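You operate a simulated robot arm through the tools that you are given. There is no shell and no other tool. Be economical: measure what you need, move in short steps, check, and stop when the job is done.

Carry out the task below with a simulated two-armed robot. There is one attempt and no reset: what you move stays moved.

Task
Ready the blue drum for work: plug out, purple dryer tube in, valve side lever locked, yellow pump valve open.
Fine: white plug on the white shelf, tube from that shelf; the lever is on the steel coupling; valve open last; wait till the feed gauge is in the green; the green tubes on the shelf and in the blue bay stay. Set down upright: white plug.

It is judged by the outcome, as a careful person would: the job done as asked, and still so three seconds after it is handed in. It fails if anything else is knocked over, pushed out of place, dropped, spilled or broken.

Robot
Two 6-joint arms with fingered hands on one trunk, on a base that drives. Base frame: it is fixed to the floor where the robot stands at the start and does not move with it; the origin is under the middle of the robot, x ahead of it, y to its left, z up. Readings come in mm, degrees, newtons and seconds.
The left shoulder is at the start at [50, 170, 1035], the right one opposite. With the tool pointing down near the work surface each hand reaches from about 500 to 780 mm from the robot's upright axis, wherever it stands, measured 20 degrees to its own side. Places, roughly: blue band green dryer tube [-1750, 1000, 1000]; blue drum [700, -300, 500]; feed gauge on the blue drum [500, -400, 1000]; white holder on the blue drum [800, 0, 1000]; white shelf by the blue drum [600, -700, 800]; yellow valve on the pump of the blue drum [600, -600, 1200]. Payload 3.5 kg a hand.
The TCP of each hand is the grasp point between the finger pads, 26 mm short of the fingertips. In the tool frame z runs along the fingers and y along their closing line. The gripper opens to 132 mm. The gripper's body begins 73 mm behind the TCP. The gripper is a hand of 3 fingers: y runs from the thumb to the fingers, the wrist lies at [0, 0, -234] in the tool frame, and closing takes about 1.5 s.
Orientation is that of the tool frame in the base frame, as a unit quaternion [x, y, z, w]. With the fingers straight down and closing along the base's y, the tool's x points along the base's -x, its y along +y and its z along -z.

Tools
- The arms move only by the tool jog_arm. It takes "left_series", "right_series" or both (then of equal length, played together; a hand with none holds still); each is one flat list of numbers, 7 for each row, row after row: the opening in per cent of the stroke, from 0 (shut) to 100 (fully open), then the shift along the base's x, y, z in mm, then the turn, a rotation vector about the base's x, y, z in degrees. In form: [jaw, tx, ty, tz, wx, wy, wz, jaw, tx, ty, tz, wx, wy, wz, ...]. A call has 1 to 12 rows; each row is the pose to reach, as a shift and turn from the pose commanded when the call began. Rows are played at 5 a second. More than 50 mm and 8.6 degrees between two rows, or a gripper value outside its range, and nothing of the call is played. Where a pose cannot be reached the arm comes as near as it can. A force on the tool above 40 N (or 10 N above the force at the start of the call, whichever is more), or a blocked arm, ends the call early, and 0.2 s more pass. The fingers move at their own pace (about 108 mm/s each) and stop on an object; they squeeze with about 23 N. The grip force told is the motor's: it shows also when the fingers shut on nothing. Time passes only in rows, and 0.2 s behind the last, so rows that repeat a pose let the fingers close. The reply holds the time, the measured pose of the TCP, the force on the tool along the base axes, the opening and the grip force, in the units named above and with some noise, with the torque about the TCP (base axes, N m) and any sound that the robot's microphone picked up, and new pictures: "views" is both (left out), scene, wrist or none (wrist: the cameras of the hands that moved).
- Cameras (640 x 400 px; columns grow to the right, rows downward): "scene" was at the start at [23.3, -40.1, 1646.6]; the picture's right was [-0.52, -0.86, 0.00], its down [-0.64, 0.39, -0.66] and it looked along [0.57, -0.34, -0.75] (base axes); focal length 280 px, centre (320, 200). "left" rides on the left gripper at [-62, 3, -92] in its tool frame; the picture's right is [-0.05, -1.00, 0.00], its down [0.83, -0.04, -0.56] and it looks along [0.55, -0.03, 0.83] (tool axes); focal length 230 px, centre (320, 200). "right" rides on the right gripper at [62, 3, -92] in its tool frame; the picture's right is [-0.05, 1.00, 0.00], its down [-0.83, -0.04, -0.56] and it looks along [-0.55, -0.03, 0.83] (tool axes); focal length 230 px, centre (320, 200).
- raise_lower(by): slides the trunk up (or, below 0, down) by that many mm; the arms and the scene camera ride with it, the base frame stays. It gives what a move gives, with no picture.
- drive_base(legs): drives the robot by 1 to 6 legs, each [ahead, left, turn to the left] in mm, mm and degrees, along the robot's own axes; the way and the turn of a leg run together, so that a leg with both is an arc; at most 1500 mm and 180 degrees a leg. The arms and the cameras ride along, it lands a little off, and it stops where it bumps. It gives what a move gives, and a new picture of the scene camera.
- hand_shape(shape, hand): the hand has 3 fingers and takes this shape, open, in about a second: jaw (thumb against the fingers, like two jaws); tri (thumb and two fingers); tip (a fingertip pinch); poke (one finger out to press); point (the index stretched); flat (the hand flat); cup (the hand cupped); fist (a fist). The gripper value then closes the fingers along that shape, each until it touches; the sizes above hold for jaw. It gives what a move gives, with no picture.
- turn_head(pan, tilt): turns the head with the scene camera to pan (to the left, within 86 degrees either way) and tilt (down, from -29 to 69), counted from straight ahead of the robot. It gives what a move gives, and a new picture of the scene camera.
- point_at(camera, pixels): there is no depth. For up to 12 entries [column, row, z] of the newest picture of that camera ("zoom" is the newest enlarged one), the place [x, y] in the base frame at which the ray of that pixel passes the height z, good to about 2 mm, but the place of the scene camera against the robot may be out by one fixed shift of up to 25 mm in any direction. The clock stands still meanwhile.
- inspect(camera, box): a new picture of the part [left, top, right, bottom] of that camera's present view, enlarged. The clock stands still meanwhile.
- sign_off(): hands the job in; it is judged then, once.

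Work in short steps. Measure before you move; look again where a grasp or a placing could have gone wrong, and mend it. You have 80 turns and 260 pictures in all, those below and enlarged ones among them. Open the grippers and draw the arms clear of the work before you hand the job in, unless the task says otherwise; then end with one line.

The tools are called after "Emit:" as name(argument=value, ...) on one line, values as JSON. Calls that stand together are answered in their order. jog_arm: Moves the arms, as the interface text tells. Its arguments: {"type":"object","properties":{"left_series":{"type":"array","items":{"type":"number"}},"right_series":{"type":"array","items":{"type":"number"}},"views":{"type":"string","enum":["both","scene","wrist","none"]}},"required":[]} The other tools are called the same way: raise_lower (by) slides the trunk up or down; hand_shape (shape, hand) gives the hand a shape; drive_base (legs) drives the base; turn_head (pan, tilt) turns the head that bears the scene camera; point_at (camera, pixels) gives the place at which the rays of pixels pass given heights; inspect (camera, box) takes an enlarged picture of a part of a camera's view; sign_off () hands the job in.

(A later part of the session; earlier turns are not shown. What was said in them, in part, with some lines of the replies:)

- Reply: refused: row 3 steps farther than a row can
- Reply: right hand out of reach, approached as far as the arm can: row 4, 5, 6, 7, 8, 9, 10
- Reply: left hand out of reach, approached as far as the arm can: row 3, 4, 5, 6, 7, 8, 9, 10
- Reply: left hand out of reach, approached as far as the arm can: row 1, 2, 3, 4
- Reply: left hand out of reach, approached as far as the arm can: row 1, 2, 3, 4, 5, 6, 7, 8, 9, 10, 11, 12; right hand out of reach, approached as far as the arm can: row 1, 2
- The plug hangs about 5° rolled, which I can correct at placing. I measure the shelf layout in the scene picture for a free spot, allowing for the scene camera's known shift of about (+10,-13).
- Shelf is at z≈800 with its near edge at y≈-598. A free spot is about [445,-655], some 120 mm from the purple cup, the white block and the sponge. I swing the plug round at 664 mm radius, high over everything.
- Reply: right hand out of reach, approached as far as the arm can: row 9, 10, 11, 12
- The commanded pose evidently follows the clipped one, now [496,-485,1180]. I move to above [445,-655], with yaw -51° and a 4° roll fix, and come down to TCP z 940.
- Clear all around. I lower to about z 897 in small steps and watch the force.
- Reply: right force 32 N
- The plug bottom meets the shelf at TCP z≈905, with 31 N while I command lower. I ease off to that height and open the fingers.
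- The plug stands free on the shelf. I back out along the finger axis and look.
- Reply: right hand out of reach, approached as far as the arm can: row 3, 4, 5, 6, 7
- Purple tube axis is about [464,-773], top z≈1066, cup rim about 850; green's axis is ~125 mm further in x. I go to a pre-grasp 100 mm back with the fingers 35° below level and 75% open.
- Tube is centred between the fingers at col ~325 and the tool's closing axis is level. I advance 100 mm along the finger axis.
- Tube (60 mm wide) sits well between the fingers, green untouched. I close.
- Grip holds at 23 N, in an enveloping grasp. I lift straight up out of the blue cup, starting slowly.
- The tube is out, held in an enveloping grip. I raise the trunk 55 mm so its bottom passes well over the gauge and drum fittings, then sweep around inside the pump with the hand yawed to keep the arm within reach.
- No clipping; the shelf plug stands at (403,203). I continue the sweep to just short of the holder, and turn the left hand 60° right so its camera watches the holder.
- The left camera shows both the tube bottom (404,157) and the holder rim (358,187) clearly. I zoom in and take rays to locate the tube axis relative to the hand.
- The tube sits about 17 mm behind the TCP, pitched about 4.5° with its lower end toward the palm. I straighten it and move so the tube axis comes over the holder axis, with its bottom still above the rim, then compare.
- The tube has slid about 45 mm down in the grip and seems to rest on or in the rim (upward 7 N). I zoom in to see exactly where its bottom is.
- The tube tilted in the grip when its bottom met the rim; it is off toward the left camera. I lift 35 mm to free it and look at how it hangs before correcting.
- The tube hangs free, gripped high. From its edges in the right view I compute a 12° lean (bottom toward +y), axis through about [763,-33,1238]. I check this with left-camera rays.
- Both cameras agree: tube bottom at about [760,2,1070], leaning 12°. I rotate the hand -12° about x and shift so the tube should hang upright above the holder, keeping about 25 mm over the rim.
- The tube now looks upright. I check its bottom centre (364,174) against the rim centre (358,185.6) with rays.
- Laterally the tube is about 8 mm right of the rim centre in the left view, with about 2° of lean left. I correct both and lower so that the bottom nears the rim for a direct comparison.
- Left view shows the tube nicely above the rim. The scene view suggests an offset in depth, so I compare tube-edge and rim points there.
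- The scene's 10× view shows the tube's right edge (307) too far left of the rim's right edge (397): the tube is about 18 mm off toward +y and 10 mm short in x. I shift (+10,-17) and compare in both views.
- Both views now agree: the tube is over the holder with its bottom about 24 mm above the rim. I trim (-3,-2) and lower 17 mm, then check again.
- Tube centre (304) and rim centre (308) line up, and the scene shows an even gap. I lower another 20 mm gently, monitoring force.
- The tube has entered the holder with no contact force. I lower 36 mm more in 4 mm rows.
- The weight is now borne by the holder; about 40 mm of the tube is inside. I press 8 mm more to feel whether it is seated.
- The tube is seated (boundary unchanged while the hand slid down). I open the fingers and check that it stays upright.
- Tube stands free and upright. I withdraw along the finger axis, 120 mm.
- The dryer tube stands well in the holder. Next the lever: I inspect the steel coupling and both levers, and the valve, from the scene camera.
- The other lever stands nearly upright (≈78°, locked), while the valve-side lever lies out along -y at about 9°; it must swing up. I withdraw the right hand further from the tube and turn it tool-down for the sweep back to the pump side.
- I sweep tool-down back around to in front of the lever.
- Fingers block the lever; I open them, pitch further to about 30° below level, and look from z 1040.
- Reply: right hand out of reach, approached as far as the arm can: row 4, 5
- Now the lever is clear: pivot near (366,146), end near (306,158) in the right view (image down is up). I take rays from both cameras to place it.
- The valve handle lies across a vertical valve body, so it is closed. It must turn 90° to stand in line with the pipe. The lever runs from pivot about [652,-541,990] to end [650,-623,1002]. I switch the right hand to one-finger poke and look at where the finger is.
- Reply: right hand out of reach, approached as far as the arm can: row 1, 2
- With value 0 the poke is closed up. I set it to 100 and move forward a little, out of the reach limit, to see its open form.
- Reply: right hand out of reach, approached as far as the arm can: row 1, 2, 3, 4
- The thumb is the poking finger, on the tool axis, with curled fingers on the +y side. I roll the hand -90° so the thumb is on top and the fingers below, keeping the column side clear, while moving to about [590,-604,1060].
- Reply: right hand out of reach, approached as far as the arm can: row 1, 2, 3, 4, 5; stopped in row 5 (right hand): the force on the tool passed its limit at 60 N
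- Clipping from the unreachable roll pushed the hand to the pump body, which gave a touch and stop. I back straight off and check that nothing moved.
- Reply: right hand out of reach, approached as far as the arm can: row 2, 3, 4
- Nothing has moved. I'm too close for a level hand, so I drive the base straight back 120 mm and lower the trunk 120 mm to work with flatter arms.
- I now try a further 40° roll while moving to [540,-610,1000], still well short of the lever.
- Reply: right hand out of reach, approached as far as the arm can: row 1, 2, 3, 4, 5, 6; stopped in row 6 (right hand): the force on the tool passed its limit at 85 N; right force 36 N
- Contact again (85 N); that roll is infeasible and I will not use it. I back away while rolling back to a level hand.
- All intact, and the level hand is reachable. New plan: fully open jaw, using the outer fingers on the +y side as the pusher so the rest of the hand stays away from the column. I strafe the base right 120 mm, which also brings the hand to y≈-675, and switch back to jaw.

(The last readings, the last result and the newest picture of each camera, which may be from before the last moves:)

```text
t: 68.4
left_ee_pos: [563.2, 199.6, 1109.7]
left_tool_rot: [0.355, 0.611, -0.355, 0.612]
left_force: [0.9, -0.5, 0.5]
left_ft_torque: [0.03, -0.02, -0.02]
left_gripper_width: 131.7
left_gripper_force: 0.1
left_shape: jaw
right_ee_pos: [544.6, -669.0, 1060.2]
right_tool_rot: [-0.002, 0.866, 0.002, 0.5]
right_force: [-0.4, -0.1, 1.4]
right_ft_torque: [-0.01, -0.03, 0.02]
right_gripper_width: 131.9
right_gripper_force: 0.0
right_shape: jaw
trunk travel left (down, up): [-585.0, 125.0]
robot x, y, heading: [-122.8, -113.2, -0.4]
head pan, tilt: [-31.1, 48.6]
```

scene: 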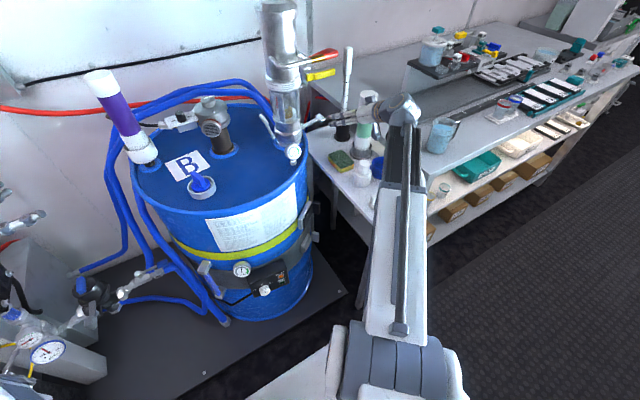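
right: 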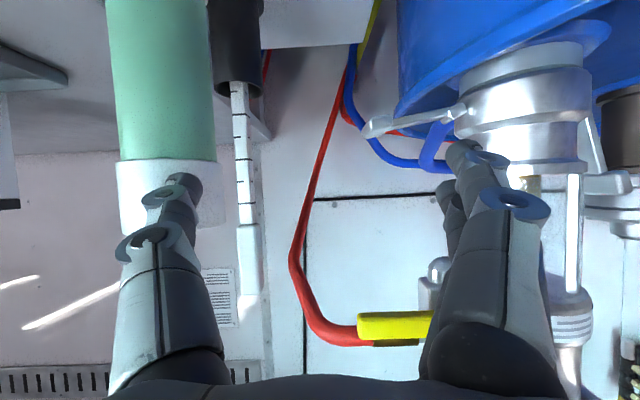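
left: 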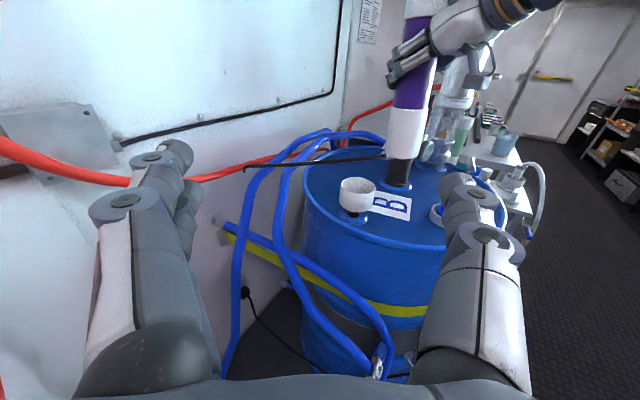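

The open thumb comes too close to the green tube, so I back off straight in -x first. Then I close the jaw to a compact pusher and yaw the hand +20° in free space.

Emit:
jog_arm(right_series=[100, -25, 0, 5, 0, 0, 0, 100, -50, 0, 10, 0, 0, 0, 50, -60, 10, 10, 0, 0, 0, 0, -60, 20, 10, 0, 0, 5, 0, -60, 30, 10, 0, 0, 10, 0, -60, 40, 10, 0, 0, 15, 0, -60, 45, 10, 0, 0, 20, 0, -60, 45, 10, 0, 0, 20])

Emit:
inspect(camera="scene", box=[240, 40, 440, 220])

```text
t: 70.2
left_ee_pos: [563.3, 201.0, 1111.1]
left_tool_rot: [0.355, 0.611, -0.355, 0.612]
left_force: [0.1, 0.2, 0.0]
left_ft_torque: [0.0, -0.01, 0.02]
left_gripper_width: 131.9
left_gripper_force: 0.0
left_shape: jaw
right_ee_pos: [484.4, -624.5, 1072.1]
right_tool_rot: [-0.152, 0.853, 0.089, 0.492]
right_force: [0.5, -0.5, 0.1]
right_ft_torque: [-0.01, 0.02, -0.04]
right_gripper_width: 0.0
right_gripper_force: 23.0
right_shape: jaw
trunk travel left (down, up): [-585.0, 125.0]
robot x, y, heading: [-117.7, -117.9, -0.3]
head pan, tilt: [-31.1, 48.6]
```

scene: 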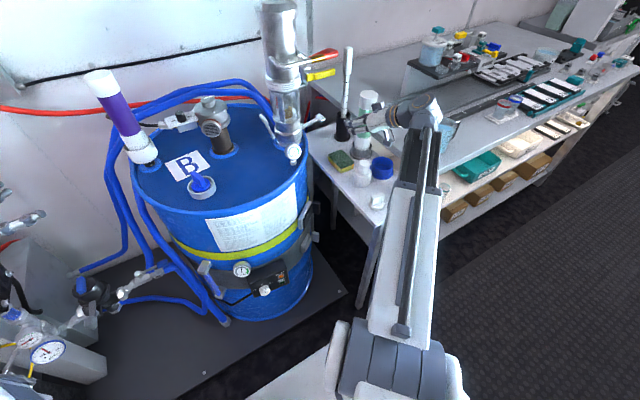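
right: 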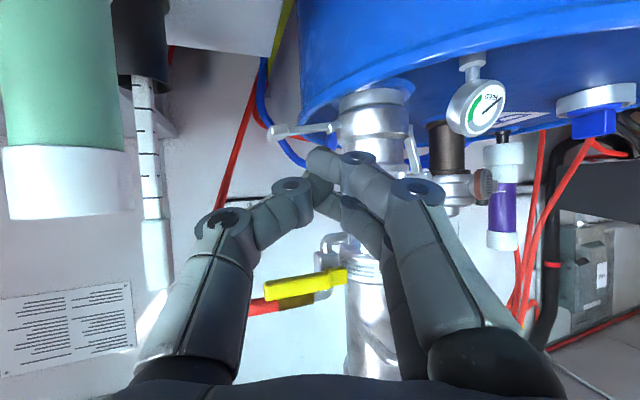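

```text
2.22 times, centred on (340, 130) of scene
```

zoom: 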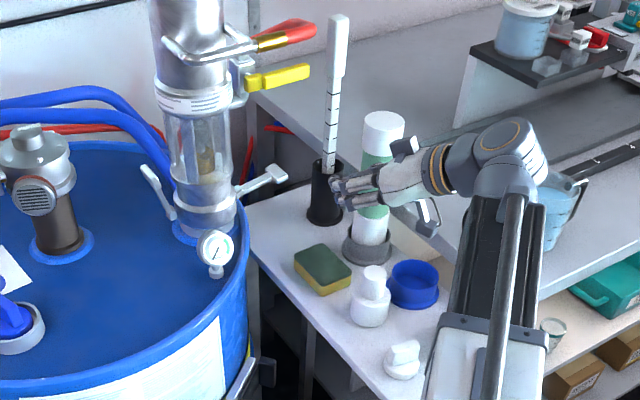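

Yaw +20° is fine and all objects stand. I move to just in front of and below the lever at [600,-632,955], a path that stays well over the plug.

Emit:
jog_arm(right_series=[0, 29, -2, -20, 0, 0, 0, 0, 58, -4, -45, 0, 0, 0, 0, 87, -6, -75, 0, 0, 0, 0, 105, -7, -100, 0, 0, 0, 0, 116, -8, -117, 0, 0, 0, 0, 116, -8, -117, 0, 0, 0])

Emit:
inspect(camera="right", box=[220, 60, 460, 220])

Emit:
inspect(camera="scene", box=[270, 80, 370, 200])

```text
t: 71.6
left_ee_pos: [563.5, 199.3, 1110.8]
left_tool_rot: [0.355, 0.612, -0.354, 0.612]
left_force: [0.2, 0.6, -0.1]
left_ft_torque: [0.0, -0.02, 0.0]
left_gripper_width: 131.9
left_gripper_force: 0.1
left_shape: jaw
right_ee_pos: [601.2, -631.2, 956.1]
right_tool_rot: [-0.152, 0.853, 0.09, 0.491]
right_force: [-0.1, 0.2, -0.4]
right_ft_torque: [-0.03, -0.02, -0.01]
right_gripper_width: 0.1
right_gripper_force: 23.3
right_shape: jaw
trunk travel left (down, up): [-585.0, 125.0]
robot x, y, heading: [-121.6, -120.7, -0.1]
head pan, tilt: [-31.1, 48.6]
```

scene: 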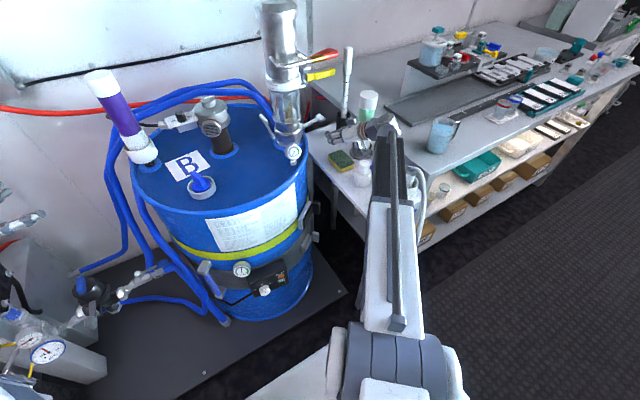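
right: 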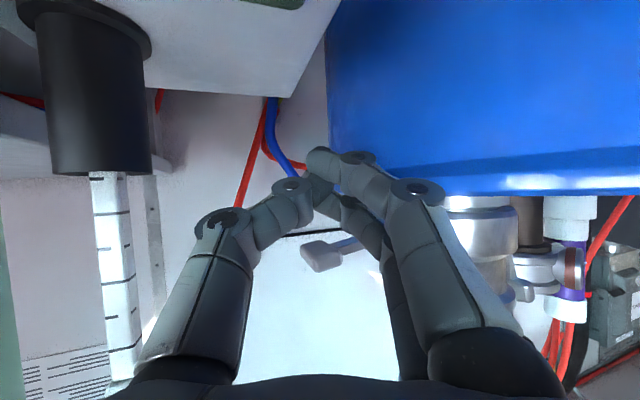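

```text
2.50 times, centred on (340, 140) of right
```

zoom: 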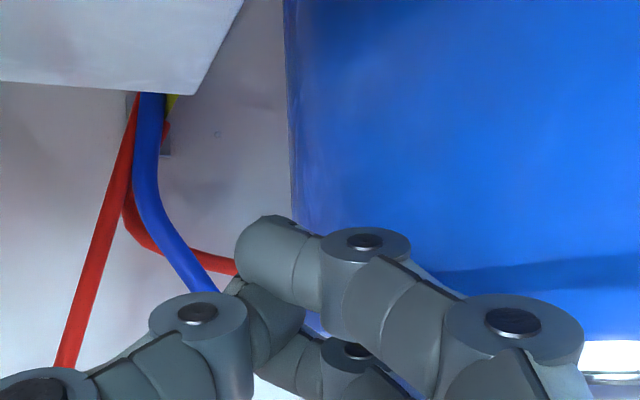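

```text
3.33 times, centred on (320, 140) of scene
```

zoom: 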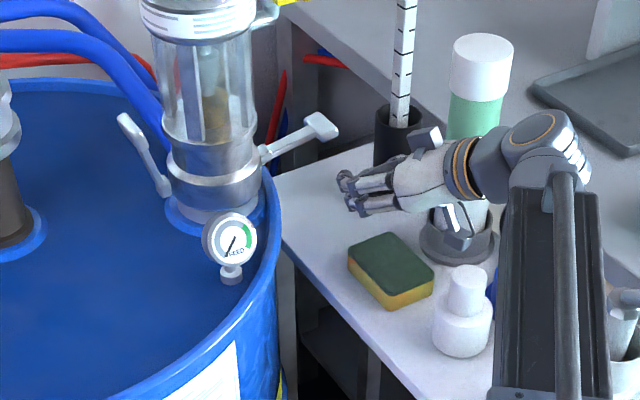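

The lever paddle shows just above the closed fingers at (325,255). I slide the fingertips under the lever, then raise about 25 mm.

Emit:
jog_arm(right_series=[0, 16, 4, 2, 0, 0, 0, 0, 33, 9, 4, 0, 0, 0, 0, 33, 9, 12, 0, 0, 0, 0, 33, 9, 20, 0, 0, 0, 0, 33, 9, 30, 0, 0, 0])

Emit:
inspect(camera="scene", box=[270, 80, 370, 200])

```text
t: 72.8
left_ee_pos: [563.3, 199.6, 1109.6]
left_tool_rot: [0.355, 0.611, -0.355, 0.612]
left_force: [1.1, -0.4, 0.0]
left_ft_torque: [-0.01, -0.02, -0.01]
left_gripper_width: 132.0
left_gripper_force: 0.1
left_shape: jaw
right_ee_pos: [635.3, -623.8, 983.9]
right_tool_rot: [-0.152, 0.853, 0.089, 0.491]
right_force: [-0.5, 1.6, -0.9]
right_ft_torque: [0.01, 0.0, 0.04]
right_gripper_width: 0.0
right_gripper_force: 23.7
right_shape: jaw
trunk travel left (down, up): [-585.0, 125.0]
robot x, y, heading: [-119.2, -115.0, -0.1]
head pan, tilt: [-31.1, 48.6]
```

scene: 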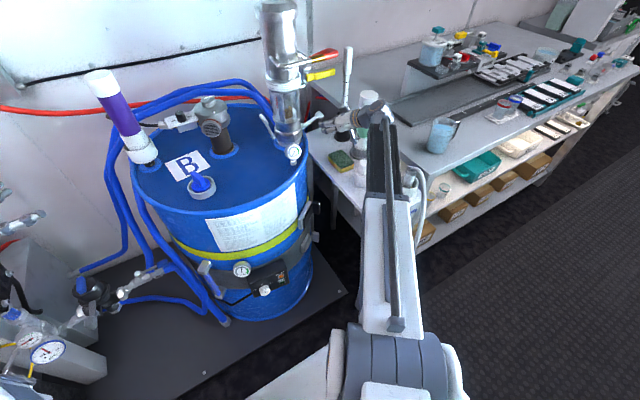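
right: 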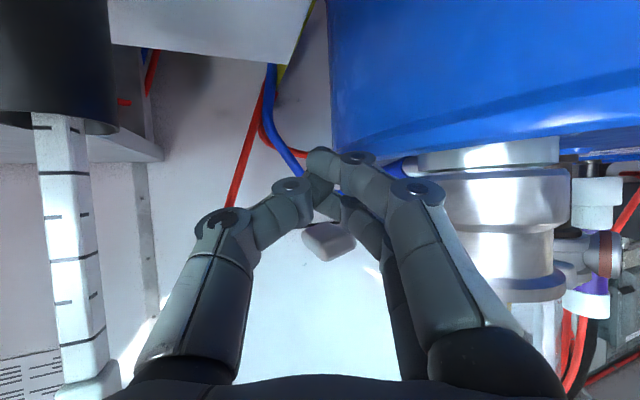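

```text
3.33 times, centred on (320, 140) of scene
```

zoom: 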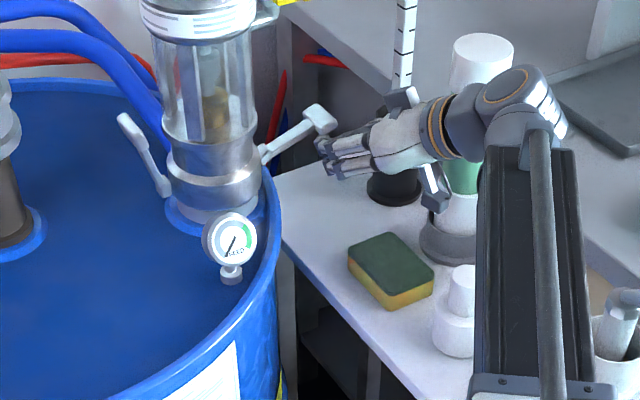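

The lever is lifting on the fingertips. I continue along the arc upward and inward.

Emit:
jog_arm(right_series=[0, 0, 0, 12, 0, 0, 0, 0, 0, 2, 24, 0, 0, 0, 0, 0, 6, 35, 0, 0, 0, 0, 0, 11, 45, 0, 0, 0, 0, 0, 18, 53, 0, 0, 0])

Emit:
inspect(camera="scene", box=[270, 80, 370, 200])

```text
t: 74.0
left_ee_pos: [563.2, 199.7, 1112.0]
left_tool_rot: [0.355, 0.612, -0.355, 0.611]
left_force: [0.2, -0.1, -0.1]
left_ft_torque: [-0.02, 0.0, 0.0]
left_gripper_width: 132.1
left_gripper_force: 0.0
left_shape: jaw
right_ee_pos: [636.1, -606.4, 1037.9]
right_tool_rot: [-0.152, 0.853, 0.089, 0.492]
right_force: [0.6, -0.6, -0.4]
right_ft_torque: [-0.01, -0.03, -0.01]
right_gripper_width: 0.0
right_gripper_force: 22.7
right_shape: jaw
trunk travel left (down, up): [-585.0, 125.0]
robot x, y, heading: [-123.9, -113.9, -0.3]
head pan, tilt: [-31.1, 48.6]
```

scene: 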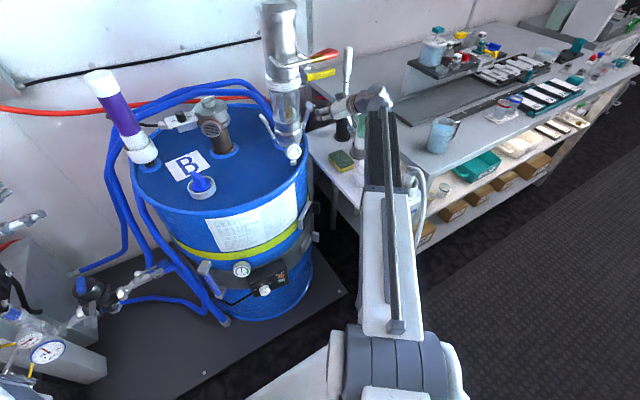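
right: 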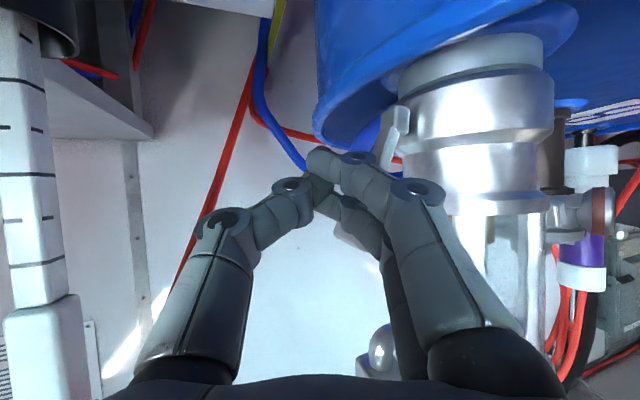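

```text
3.33 times, centred on (320, 140) of scene
```

zoom: 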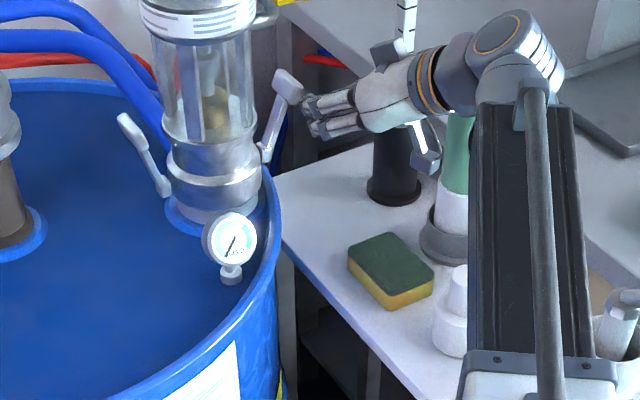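

The lever is already at about 77°, mirroring the locked one. I press a little further inward to feel its stop.

Emit:
jog_arm(right_series=[0, 0, 5, 3, 0, 0, 0, 0, 0, 10, 5, 0, 0, 0, 0, 0, 14, 6, 0, 0, 0, 0, 0, 18, 6, 0, 0, 0])

Emit:
inspect(camera="scene", box=[270, 80, 370, 200])

```text
t: 75.0
left_ee_pos: [564.0, 197.7, 1111.0]
left_tool_rot: [0.355, 0.612, -0.354, 0.611]
left_force: [-0.1, -0.3, -0.3]
left_ft_torque: [-0.01, 0.05, 0.02]
left_gripper_width: 131.8
left_gripper_force: 0.0
left_shape: jaw
right_ee_pos: [633.8, -591.0, 1042.7]
right_tool_rot: [-0.15, 0.853, 0.088, 0.492]
right_force: [-5.5, -11.3, -3.5]
right_ft_torque: [0.06, -0.03, 0.06]
right_gripper_width: 0.0
right_gripper_force: 23.1
right_shape: jaw
trunk travel left (down, up): [-585.0, 125.0]
robot x, y, heading: [-121.8, -117.7, 0.0]
head pan, tilt: [-31.1, 48.6]
```

scene: 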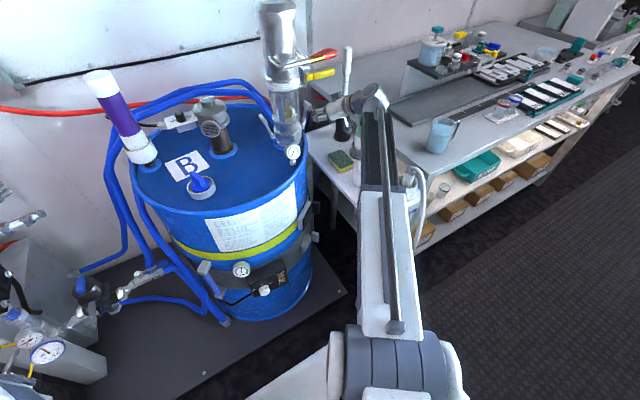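
right: 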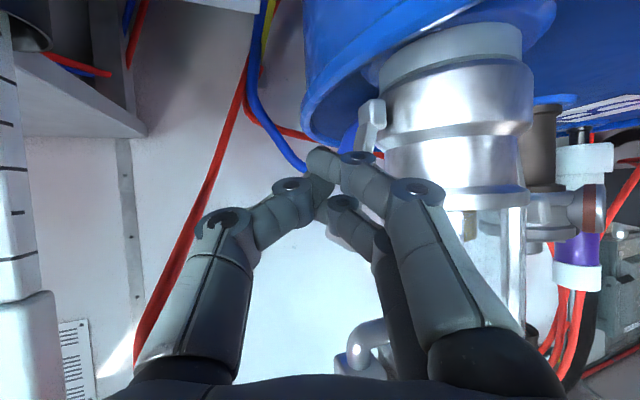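

```text
3.33 times, centred on (320, 140) of scene
```

zoom: 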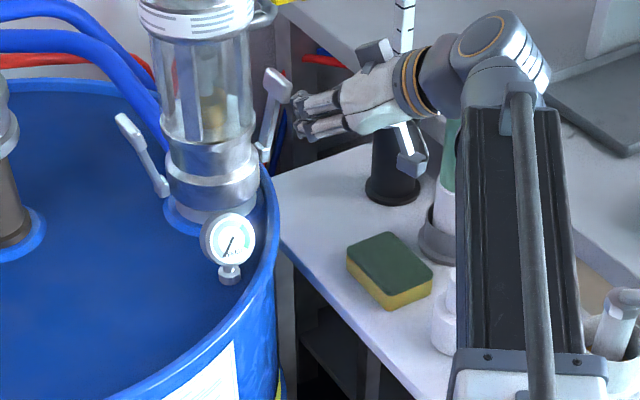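

Firm resistance of 11 N with the lever upright, so it is locked. I back away and check it stays.

Emit:
jog_arm(right_series=[0, 0, -12, 0, 0, 0, 0, 0, -5, -25, 0, 0, 0, 0, 0, -40, -30, 10, 0, 0, 0, 0, -80, -30, 25, 0, 0, 0, 0, -110, -25, 50, 0, 0, 0, 0, -115, -20, 90, 0, 0, 0, 0, -115, -20, 90, 0, 0, 0])

Emit:
inspect(camera="scene", box=[240, 40, 370, 200])

Emit:
inspect(camera="right", box=[220, 40, 540, 360])

```text
t: 76.6
left_ee_pos: [562.6, 199.6, 1110.4]
left_tool_rot: [0.355, 0.612, -0.355, 0.612]
left_force: [0.5, 0.4, -0.4]
left_ft_torque: [-0.03, 0.03, 0.0]
left_gripper_width: 131.8
left_gripper_force: 0.0
left_shape: jaw
right_ee_pos: [519.7, -605.5, 1134.3]
right_tool_rot: [-0.151, 0.853, 0.089, 0.491]
right_force: [0.2, 0.1, 0.0]
right_ft_torque: [0.02, 0.0, 0.01]
right_gripper_width: 0.0
right_gripper_force: 23.0
right_shape: jaw
trunk travel left (down, up): [-585.0, 125.0]
robot x, y, heading: [-121.1, -115.6, -0.2]
head pan, tilt: [-31.1, 48.6]
```

scene: 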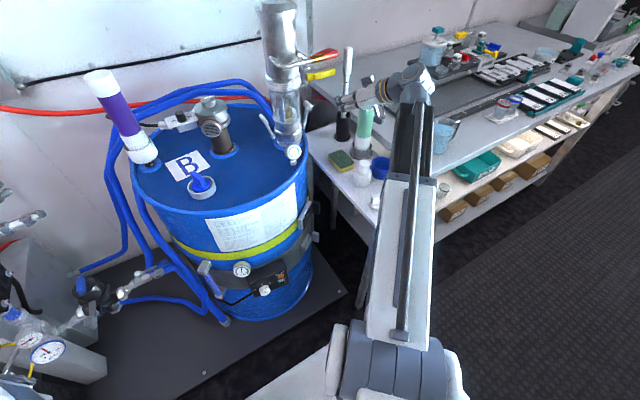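
right: 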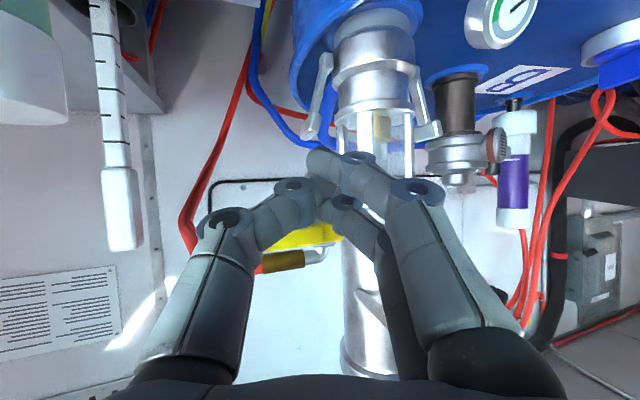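

```text
2.50 times, centred on (305, 120) of scene
```

zoom: 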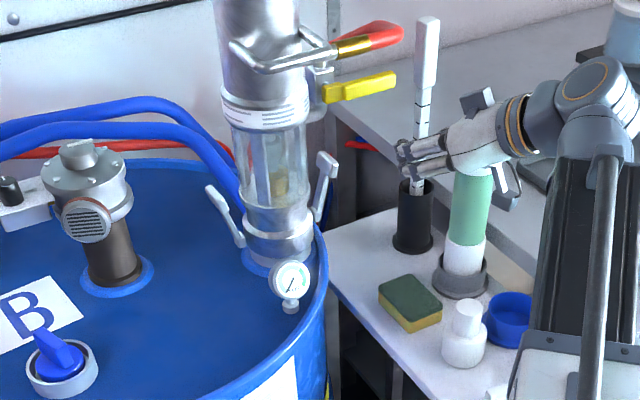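

```text
1.25 times, centred on (380, 200) of right
```

zoom: 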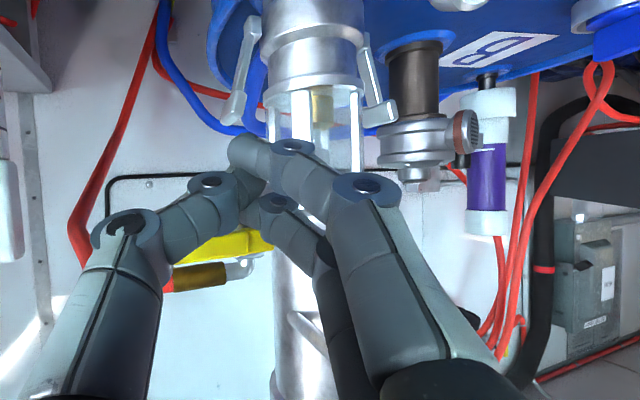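

Both levers now mirror each other. For the valve, I locate the handle, its pivot and the D-handle more precisely from this side.

Emit:
point_at(camera="scene", pixels=[[311, 60, 1200], [311, 60, 1230], [282, 68, 1200], [282, 68, 1230], [307.5, 78, 1176], [335, 71, 1176], [310, 76, 1176]])

Emit:
inspect(camera="scene", box=[265, 30, 355, 100])

Emit:
point_at(camera="right", pixels=[[335, 232, 1160], [335, 232, 1170], [335, 232, 1180], [285, 240, 1170], [285, 240, 1180]])

```text
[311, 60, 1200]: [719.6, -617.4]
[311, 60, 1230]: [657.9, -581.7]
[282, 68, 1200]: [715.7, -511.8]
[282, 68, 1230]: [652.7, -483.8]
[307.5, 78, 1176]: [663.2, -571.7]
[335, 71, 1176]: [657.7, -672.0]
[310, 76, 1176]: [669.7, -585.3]
```

```text
5.71 times, centred on (310, 65) of scene
```

zoom: 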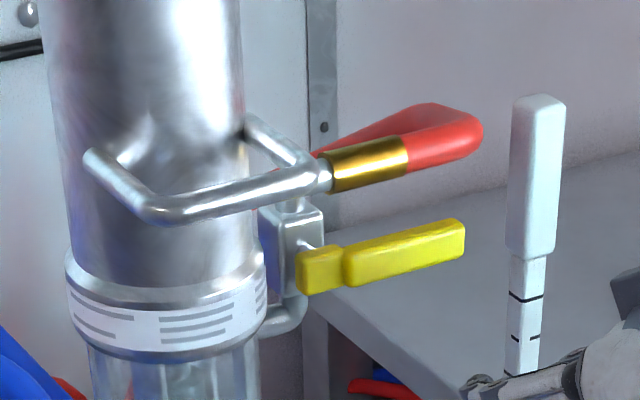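

```text
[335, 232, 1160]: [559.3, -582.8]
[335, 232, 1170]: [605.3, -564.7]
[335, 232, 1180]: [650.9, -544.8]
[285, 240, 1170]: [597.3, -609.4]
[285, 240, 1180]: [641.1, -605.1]
```

The D-handle sits just above the valve, so the yellow handle must swing down to line up with the vertical pipe. The handle runs y -555 to -655 at about x 635, z 1176. I raise the trunk 80 mm and place the closed fingertips above its outer part.

Emit:
raise_lower(by=80)

Emit:
jog_arm(right_series=[0, 20, -15, 12, 0, 0, 0, 0, 50, -30, 18, 0, 0, 0, 0, 80, -35, 18, 0, 0, 0, 0, 98, -33, 16, 0, 0, 0, 0, 98, -33, 16, 0, 0, 0])

Emit:
inspect(camera="scene", box=[265, 50, 385, 150])

```text
t: 77.8
left_ee_pos: [563.3, 200.2, 1191.6]
left_tool_rot: [0.355, 0.612, -0.354, 0.612]
left_force: [0.5, 0.5, 0.1]
left_ft_torque: [-0.02, 0.0, -0.01]
left_gripper_width: 132.0
left_gripper_force: 0.0
left_shape: jaw
right_ee_pos: [519.5, -606.2, 1213.7]
right_tool_rot: [-0.151, 0.853, 0.089, 0.491]
right_force: [-0.6, -0.4, 0.3]
right_ft_torque: [0.04, -0.05, 0.02]
right_gripper_width: 0.1
right_gripper_force: 23.2
right_shape: jaw
trunk travel left (down, up): [-665.0, 45.0]
robot x, y, heading: [-118.0, -114.8, -0.3]
head pan, tilt: [-31.1, 48.6]
```

```text
t: 79.0
left_ee_pos: [563.4, 199.7, 1190.1]
left_tool_rot: [0.355, 0.612, -0.355, 0.612]
left_force: [-0.4, -0.4, 0.1]
left_ft_torque: [0.0, -0.01, 0.01]
left_gripper_width: 131.7
left_gripper_force: 0.0
left_shape: jaw
right_ee_pos: [617.9, -638.9, 1228.7]
right_tool_rot: [-0.151, 0.853, 0.088, 0.491]
right_force: [0.0, -0.4, 0.0]
right_ft_torque: [0.01, 0.0, -0.01]
right_gripper_width: 0.0
right_gripper_force: 22.5
right_shape: jaw
trunk travel left (down, up): [-665.0, 45.0]
robot x, y, heading: [-124.4, -117.1, -0.5]
head pan, tilt: [-31.1, 48.6]
```

scene: 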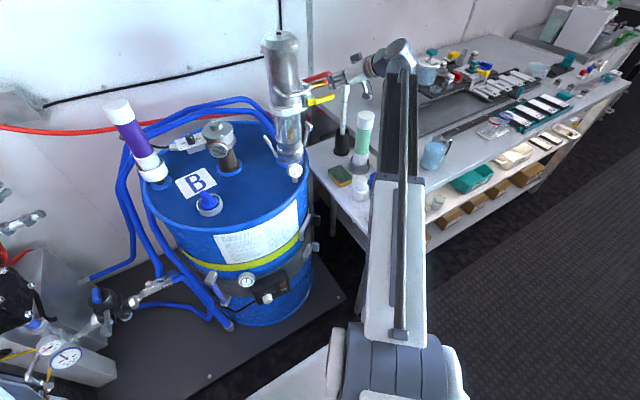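
right: 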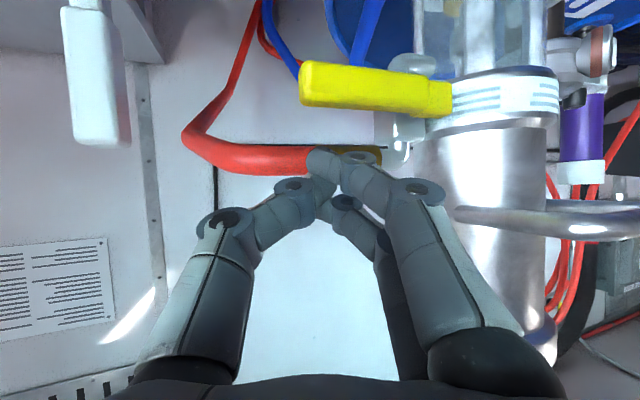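

```text
4.00 times, centred on (325, 100) of scene
```

zoom: 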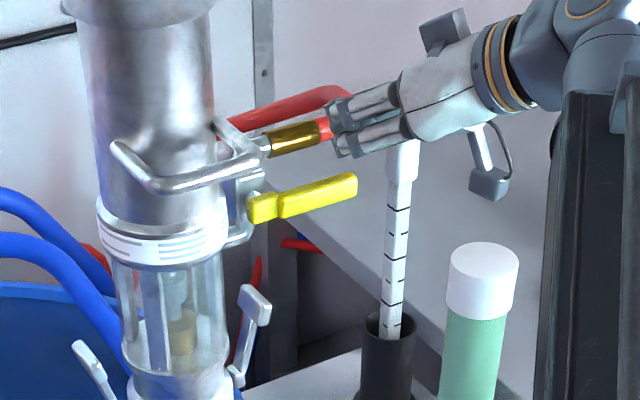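

Fingertips are above the outer end of the handle. I draw back 12 mm in x and press down along its arc, first part.

Emit:
jog_arm(right_series=[0, -12, 0, -12, 0, 0, 0, 0, -12, 0, -26, 0, 0, 0, 0, -12, -1, -39, 0, 0, 0, 0, -12, -1, -52, 0, 0, 0, 0, -12, 1, -65, 0, 0, 0])

Emit:
inspect(camera="scene", box=[265, 50, 385, 150])

```text
t: 80.2
left_ee_pos: [563.2, 199.5, 1191.0]
left_tool_rot: [0.354, 0.612, -0.355, 0.612]
left_force: [0.6, 0.3, -0.9]
left_ft_torque: [0.0, -0.05, -0.02]
left_gripper_width: 132.0
left_gripper_force: 0.0
left_shape: jaw
right_ee_pos: [605.8, -639.2, 1166.7]
right_tool_rot: [-0.151, 0.853, 0.089, 0.491]
right_force: [-0.5, 0.7, -0.1]
right_ft_torque: [0.03, -0.01, 0.01]
right_gripper_width: 0.0
right_gripper_force: 22.9
right_shape: jaw
trunk travel left (down, up): [-665.0, 45.0]
robot x, y, heading: [-121.5, -116.7, -0.2]
head pan, tilt: [-31.1, 48.6]
```

scene: 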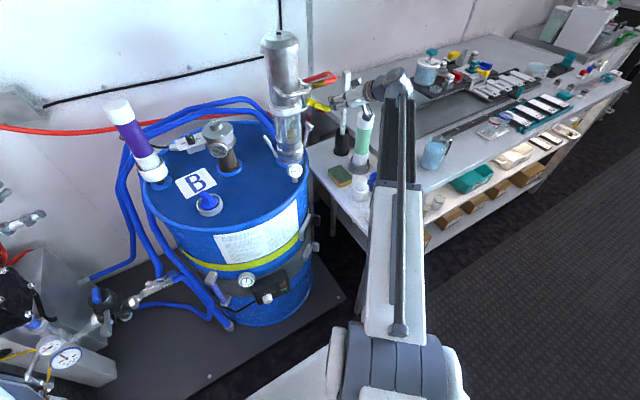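
right: 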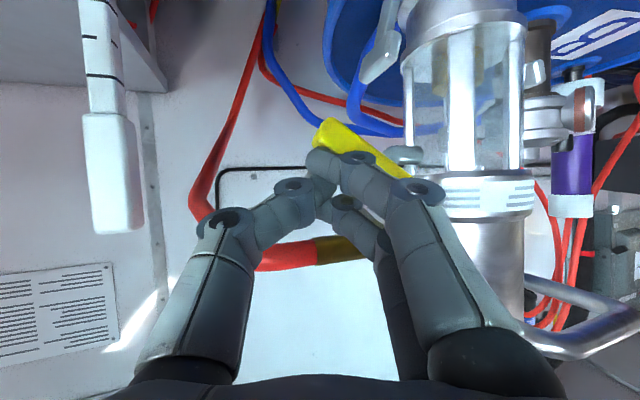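

```text
4.00 times, centred on (325, 100) of scene
```

zoom: 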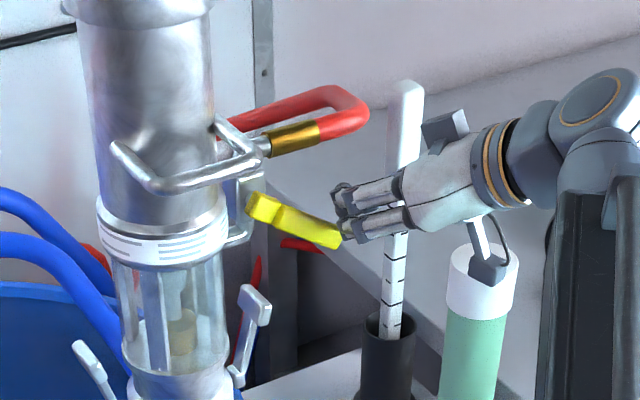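

The handle is swinging down as intended with little force. I follow the arc down and inward.

Emit:
jog_arm(right_series=[0, 0, 3, -14, 0, 0, 0, 0, 0, 9, -27, 0, 0, 0, 0, 0, 17, -38, 0, 0, 0, 0, 0, 27, -47, 0, 0, 0, 0, 0, 36, -53, 0, 0, 0])

Emit:
inspect(camera="scene", box=[265, 50, 385, 150])

```text
t: 81.3
left_ee_pos: [563.6, 200.7, 1190.4]
left_tool_rot: [0.354, 0.612, -0.354, 0.612]
left_force: [0.4, 0.2, 1.4]
left_ft_torque: [0.05, -0.01, 0.02]
left_gripper_width: 131.7
left_gripper_force: 0.1
left_shape: jaw
right_ee_pos: [606.3, -601.2, 1110.3]
right_tool_rot: [-0.151, 0.853, 0.089, 0.491]
right_force: [-0.5, -1.2, 0.1]
right_ft_torque: [0.02, 0.03, -0.03]
right_gripper_width: 0.1
right_gripper_force: 22.7
right_shape: jaw
trunk travel left (down, up): [-665.0, 45.0]
robot x, y, heading: [-125.4, -116.6, -0.3]
head pan, tilt: [-31.1, 48.6]
```

scene: 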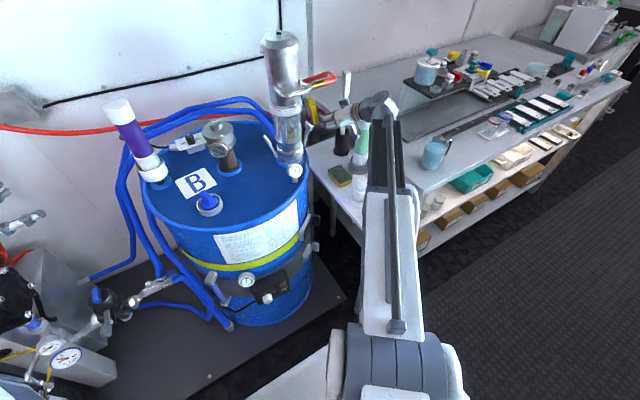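
right: 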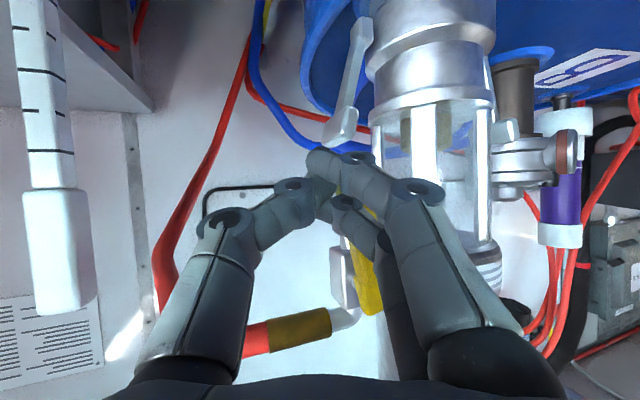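

```text
4.00 times, centred on (325, 100) of scene
```

zoom: 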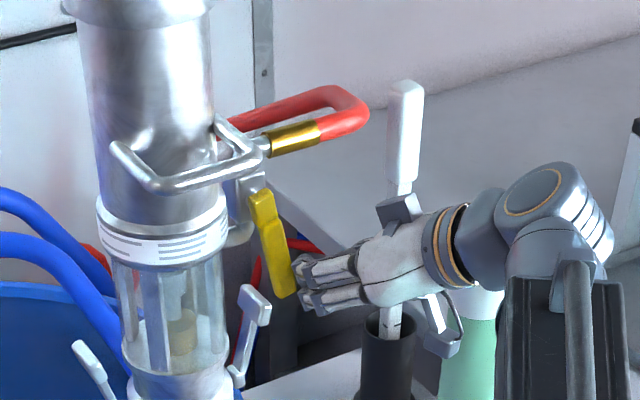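

Handle is about 70° down. I push it inward in small steps to vertical, keeping z above the locked lever.

Emit:
jog_arm(right_series=[0, -2, 7, -1, 0, 0, 0, 0, -2, 14, -1, 0, 0, 0, 0, -2, 21, 0, 0, 0, 0, 0, -2, 27, 0, 0, 0, 0])

Emit:
inspect(camera="scene", box=[265, 50, 385, 150])

```text
t: 82.3
left_ee_pos: [563.8, 197.9, 1190.7]
left_tool_rot: [0.355, 0.612, -0.354, 0.611]
left_force: [0.2, -0.3, -0.5]
left_ft_torque: [-0.01, 0.01, 0.01]
left_gripper_width: 131.9
left_gripper_force: 0.0
left_shape: jaw
right_ee_pos: [602.2, -580.2, 1111.7]
right_tool_rot: [-0.149, 0.854, 0.088, 0.491]
right_force: [-5.2, -18.1, -4.4]
right_ft_torque: [-0.03, 0.06, -0.17]
right_gripper_width: 0.0
right_gripper_force: 23.1
right_shape: jaw
trunk travel left (down, up): [-665.0, 45.0]
robot x, y, heading: [-123.3, -115.1, -0.2]
head pan, tilt: [-31.1, 48.6]
```

scene: 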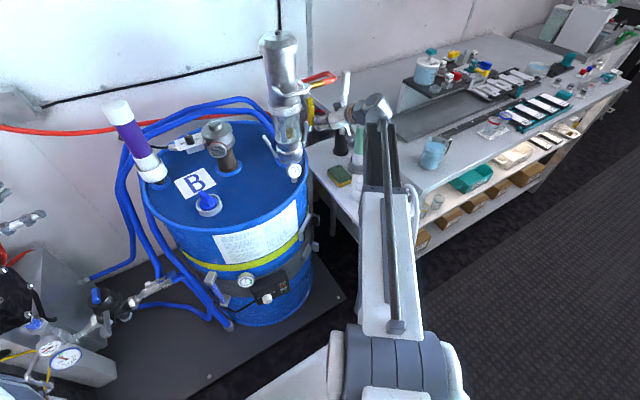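
right: 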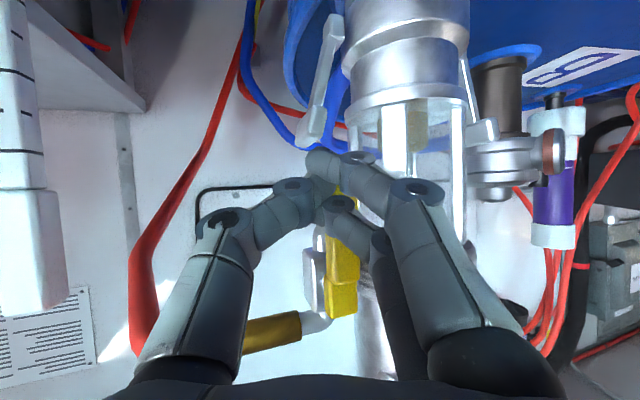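

```text
4.00 times, centred on (325, 100) of scene
```

zoom: 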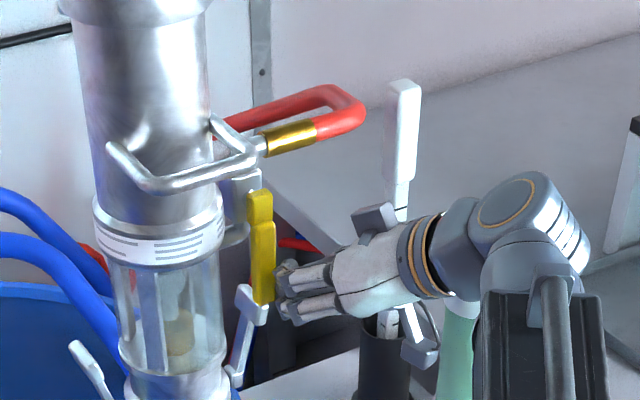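

The handle is now vertical, in line with the pipe, against its stop (18 N). I release it, backing away in -y and then -x, and check the valve and gauge.

Emit:
jog_arm(right_series=[0, 0, -10, 0, 0, 0, 0, 0, -5, -25, 0, 0, 0, 0, 0, -35, -35, 5, 0, 0, 0, 0, -70, -35, 20, 0, 0, 0, 0, -100, -30, 40, 0, 0, 0, 0, -105, -25, 60, 0, 0, 0, 0, -105, -25, 60, 0, 0, 0, 0, -105, -25, 60, 0, 0, 0])

Emit:
inspect(camera="scene", box=[265, 50, 385, 150])

Emit:
inspect(camera="scene", box=[270, 150, 320, 190])

```text
t: 84.2
left_ee_pos: [563.7, 198.5, 1190.5]
left_tool_rot: [0.355, 0.611, -0.355, 0.611]
left_force: [0.3, 0.1, -0.9]
left_ft_torque: [0.0, 0.0, 0.01]
left_gripper_width: 131.7
left_gripper_force: 0.1
left_shape: jaw
right_ee_pos: [496.9, -598.7, 1170.7]
right_tool_rot: [-0.151, 0.853, 0.089, 0.492]
right_force: [0.0, 0.5, 0.6]
right_ft_torque: [0.01, 0.03, -0.02]
right_gripper_width: 0.0
right_gripper_force: 22.9
right_shape: jaw
trunk travel left (down, up): [-665.0, 45.0]
robot x, y, heading: [-124.1, -114.1, -0.1]
head pan, tilt: [-31.1, 48.6]
```

scene: 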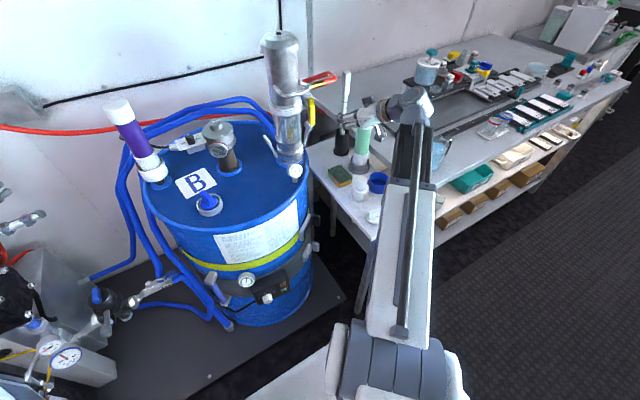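
right: 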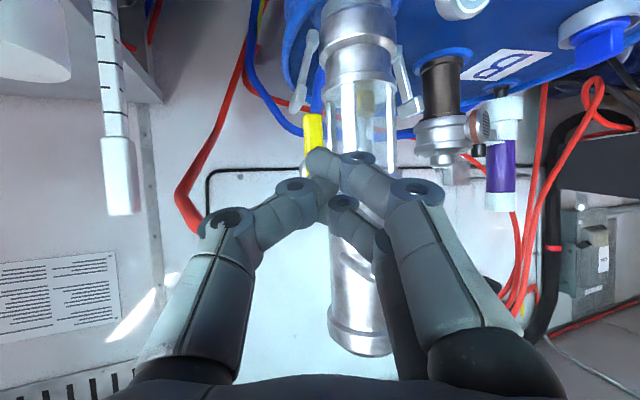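

```text
4.00 times, centred on (325, 100) of scene
```

zoom: 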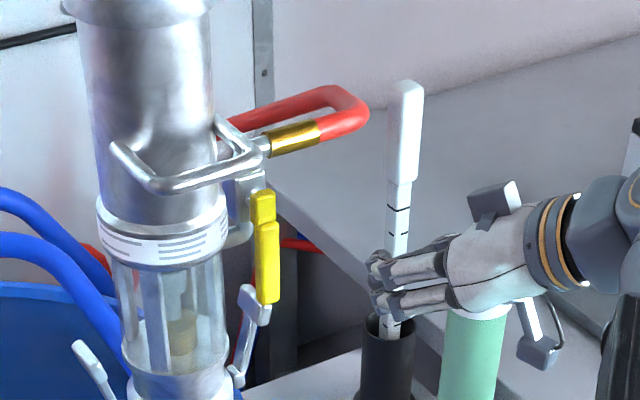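

```text
10.00 times, centred on (295, 170) of scene
```

zoom: 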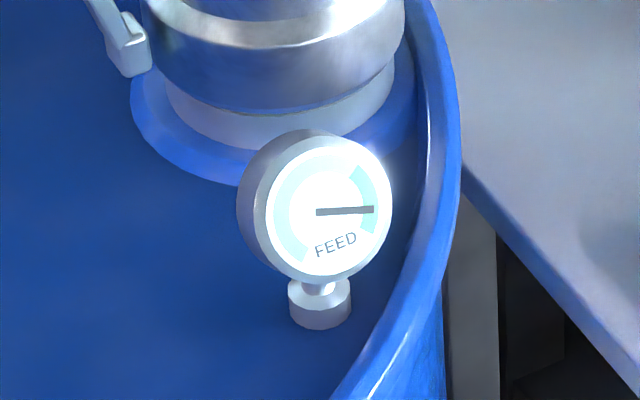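

The valve is open, and the gauge needle has swung to the green band on the right. I drive back 200 mm to draw both arms clear, then open the hand and let time pass.

Emit:
drive_base(legs=[[-200, 0, 0]])

Emit:
jog_arm(right_series=[50, 0, 0, 0, 0, 0, 0, 100, 0, 0, 0, 0, 0, 0, 100, 0, 0, 0, 0, 0, 0, 100, 0, 0, 0, 0, 0, 0, 100, 0, 0, 0, 0, 0, 0, 100, 0, 0, 0, 0, 0, 0, 100, 0, 0, 0, 0, 0, 0, 100, 0, 0, 0, 0, 0, 0, 100, 0, 0, 0, 0, 0, 0, 100, 0, 0, 0, 0, 0, 0, 100, 0, 0, 0, 0, 0, 0, 100, 0, 0, 0, 0, 0, 0])

Emit:
inspect(camera="right", box=[300, 0, 500, 120])

Emit:
inspect(camera="scene", box=[100, 20, 400, 200])

```text
t: 85.8
left_ee_pos: [362.4, 199.7, 1191.2]
left_tool_rot: [0.355, 0.611, -0.355, 0.612]
left_force: [-0.2, -1.1, 0.3]
left_ft_torque: [0.0, 0.02, 0.02]
left_gripper_width: 131.9
left_gripper_force: 0.0
left_shape: jaw
right_ee_pos: [294.4, -599.2, 1169.8]
right_tool_rot: [-0.151, 0.853, 0.089, 0.491]
right_force: [0.5, -0.1, 0.2]
right_ft_torque: [-0.02, 0.03, 0.0]
right_gripper_width: 0.1
right_gripper_force: 23.0
right_shape: jaw
trunk travel left (down, up): [-665.0, 45.0]
robot x, y, heading: [-319.5, -114.7, -0.4]
head pan, tilt: [-31.1, 48.6]
```

scene: 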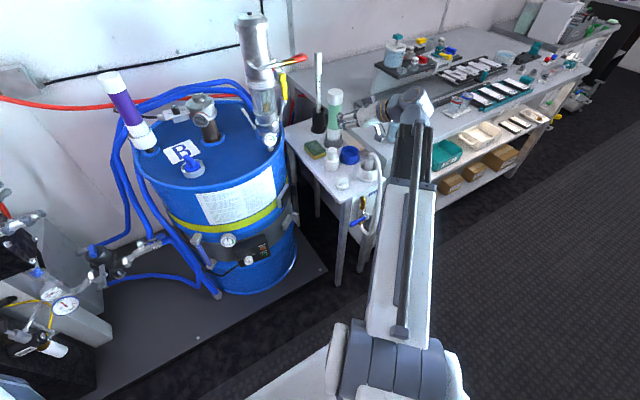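

```text
t: 88.3
left_ee_pos: [364.0, 199.3, 1189.7]
left_tool_rot: [0.355, 0.611, -0.356, 0.611]
left_force: [-0.4, 0.2, -0.1]
left_ft_torque: [-0.03, 0.02, 0.01]
left_gripper_width: 131.8
left_gripper_force: 0.1
left_shape: jaw
right_ee_pos: [296.1, -598.4, 1170.8]
right_tool_rot: [-0.151, 0.853, 0.088, 0.491]
right_force: [-0.3, -0.2, -0.2]
right_ft_torque: [-0.01, 0.03, 0.01]
right_gripper_width: 131.9
right_gripper_force: 0.1
right_shape: jaw
trunk travel left (down, up): [-665.0, 45.0]
robot x, y, heading: [-323.8, -113.9, -0.3]
head pan, tilt: [-31.1, 48.6]
```

scene: 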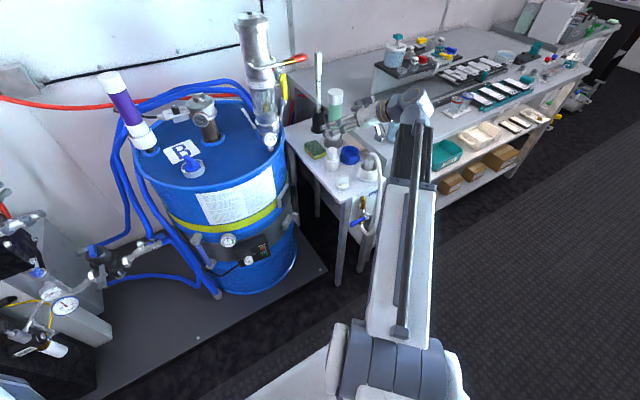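
right: 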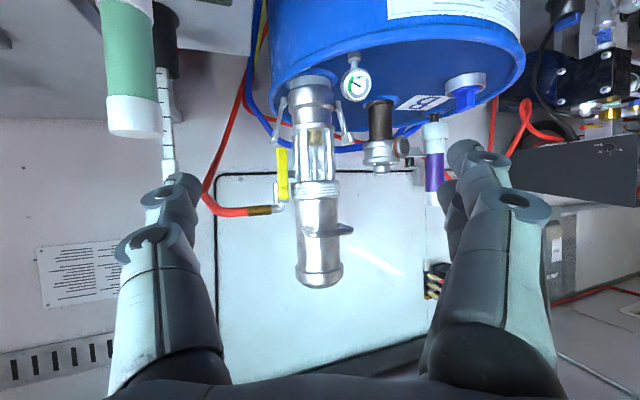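

```text
3.20 times, centred on (400, 60) of right
```

zoom: 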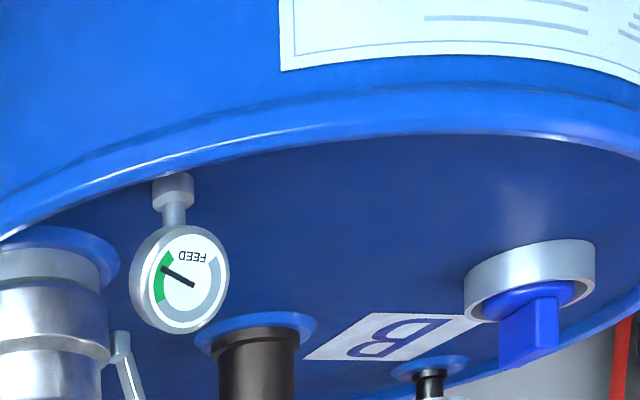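

```text
2.13 times, centred on (250, 110) of scene
```

zoom: 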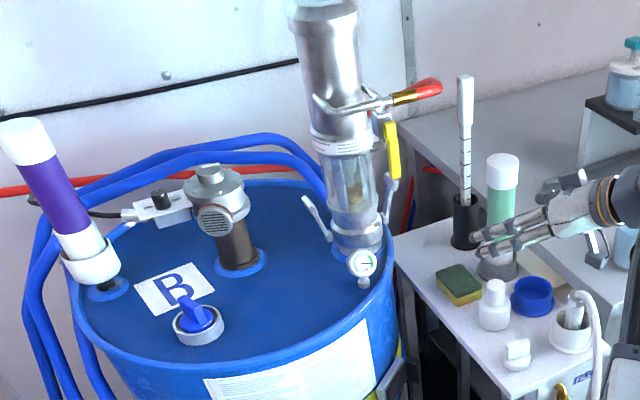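

The needle points into the green arc. I wait 2.4 s more and zoom again to confirm it stays there.

Emit:
jog_arm(right_series=[100, 0, 0, 0, 0, 0, 0, 100, 0, 0, 0, 0, 0, 0, 100, 0, 0, 0, 0, 0, 0, 100, 0, 0, 0, 0, 0, 0, 100, 0, 0, 0, 0, 0, 0, 100, 0, 0, 0, 0, 0, 0, 100, 0, 0, 0, 0, 0, 0, 100, 0, 0, 0, 0, 0, 0, 100, 0, 0, 0, 0, 0, 0, 100, 0, 0, 0, 0, 0, 0, 100, 0, 0, 0, 0, 0, 0, 100, 0, 0, 0, 0, 0, 0], views="none")

Emit:
inspect(camera="right", box=[330, 50, 380, 100])

Emit:
inspect(camera="right", box=[240, 60, 380, 220])

```text
t: 91.0
left_ee_pos: [363.5, 198.8, 1190.9]
left_tool_rot: [0.354, 0.612, -0.354, 0.612]
left_force: [-0.4, 0.5, -0.7]
left_ft_torque: [0.02, 0.03, 0.01]
left_gripper_width: 131.9
left_gripper_force: 0.0
left_shape: jaw
right_ee_pos: [296.7, -599.1, 1169.8]
right_tool_rot: [-0.151, 0.853, 0.088, 0.491]
right_force: [0.2, 0.3, 0.7]
right_ft_torque: [0.0, -0.01, -0.01]
right_gripper_width: 132.1
right_gripper_force: 0.0
right_shape: jaw
trunk travel left (down, up): [-665.0, 45.0]
robot x, y, heading: [-322.7, -113.1, -0.4]
head pan, tilt: [-31.1, 48.6]
```

```text
8.00 times, centred on (355, 75) of right
```

zoom: 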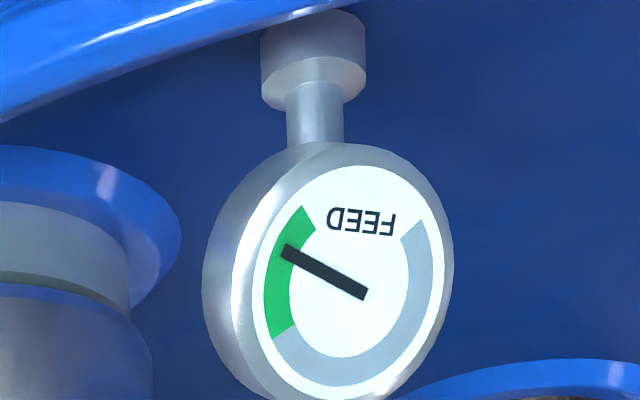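

```text
2.50 times, centred on (310, 140) of right
```

zoom: 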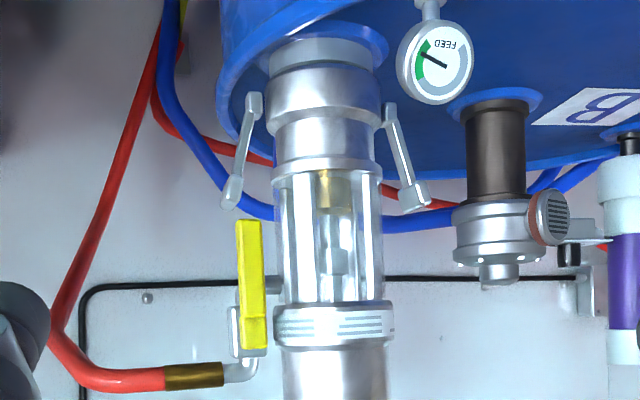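

The needle holds steady in the green, both levers are symmetric, the valve handle is vertical, the tube is seated and the plug stands on the shelf. Both arms are clear and the hands open, so I hand in.

Emit:
sign_off()

```text
The job is handed in.
```

I handed in the job: the white plug is upright on the white shelf, the purple dryer tube is in the drum's holder, the valve-side lever is locked, and the yellow valve was opened last, with the feed gauge holding in the green. Twice while reaching for the lever, the right hand bumped the pump (peaks of 60 N and 85 N). I saw nothing out of place in the pictures afterward, and the green tube on the shelf stayed put. I never went near or looked at the one in the blue bay.
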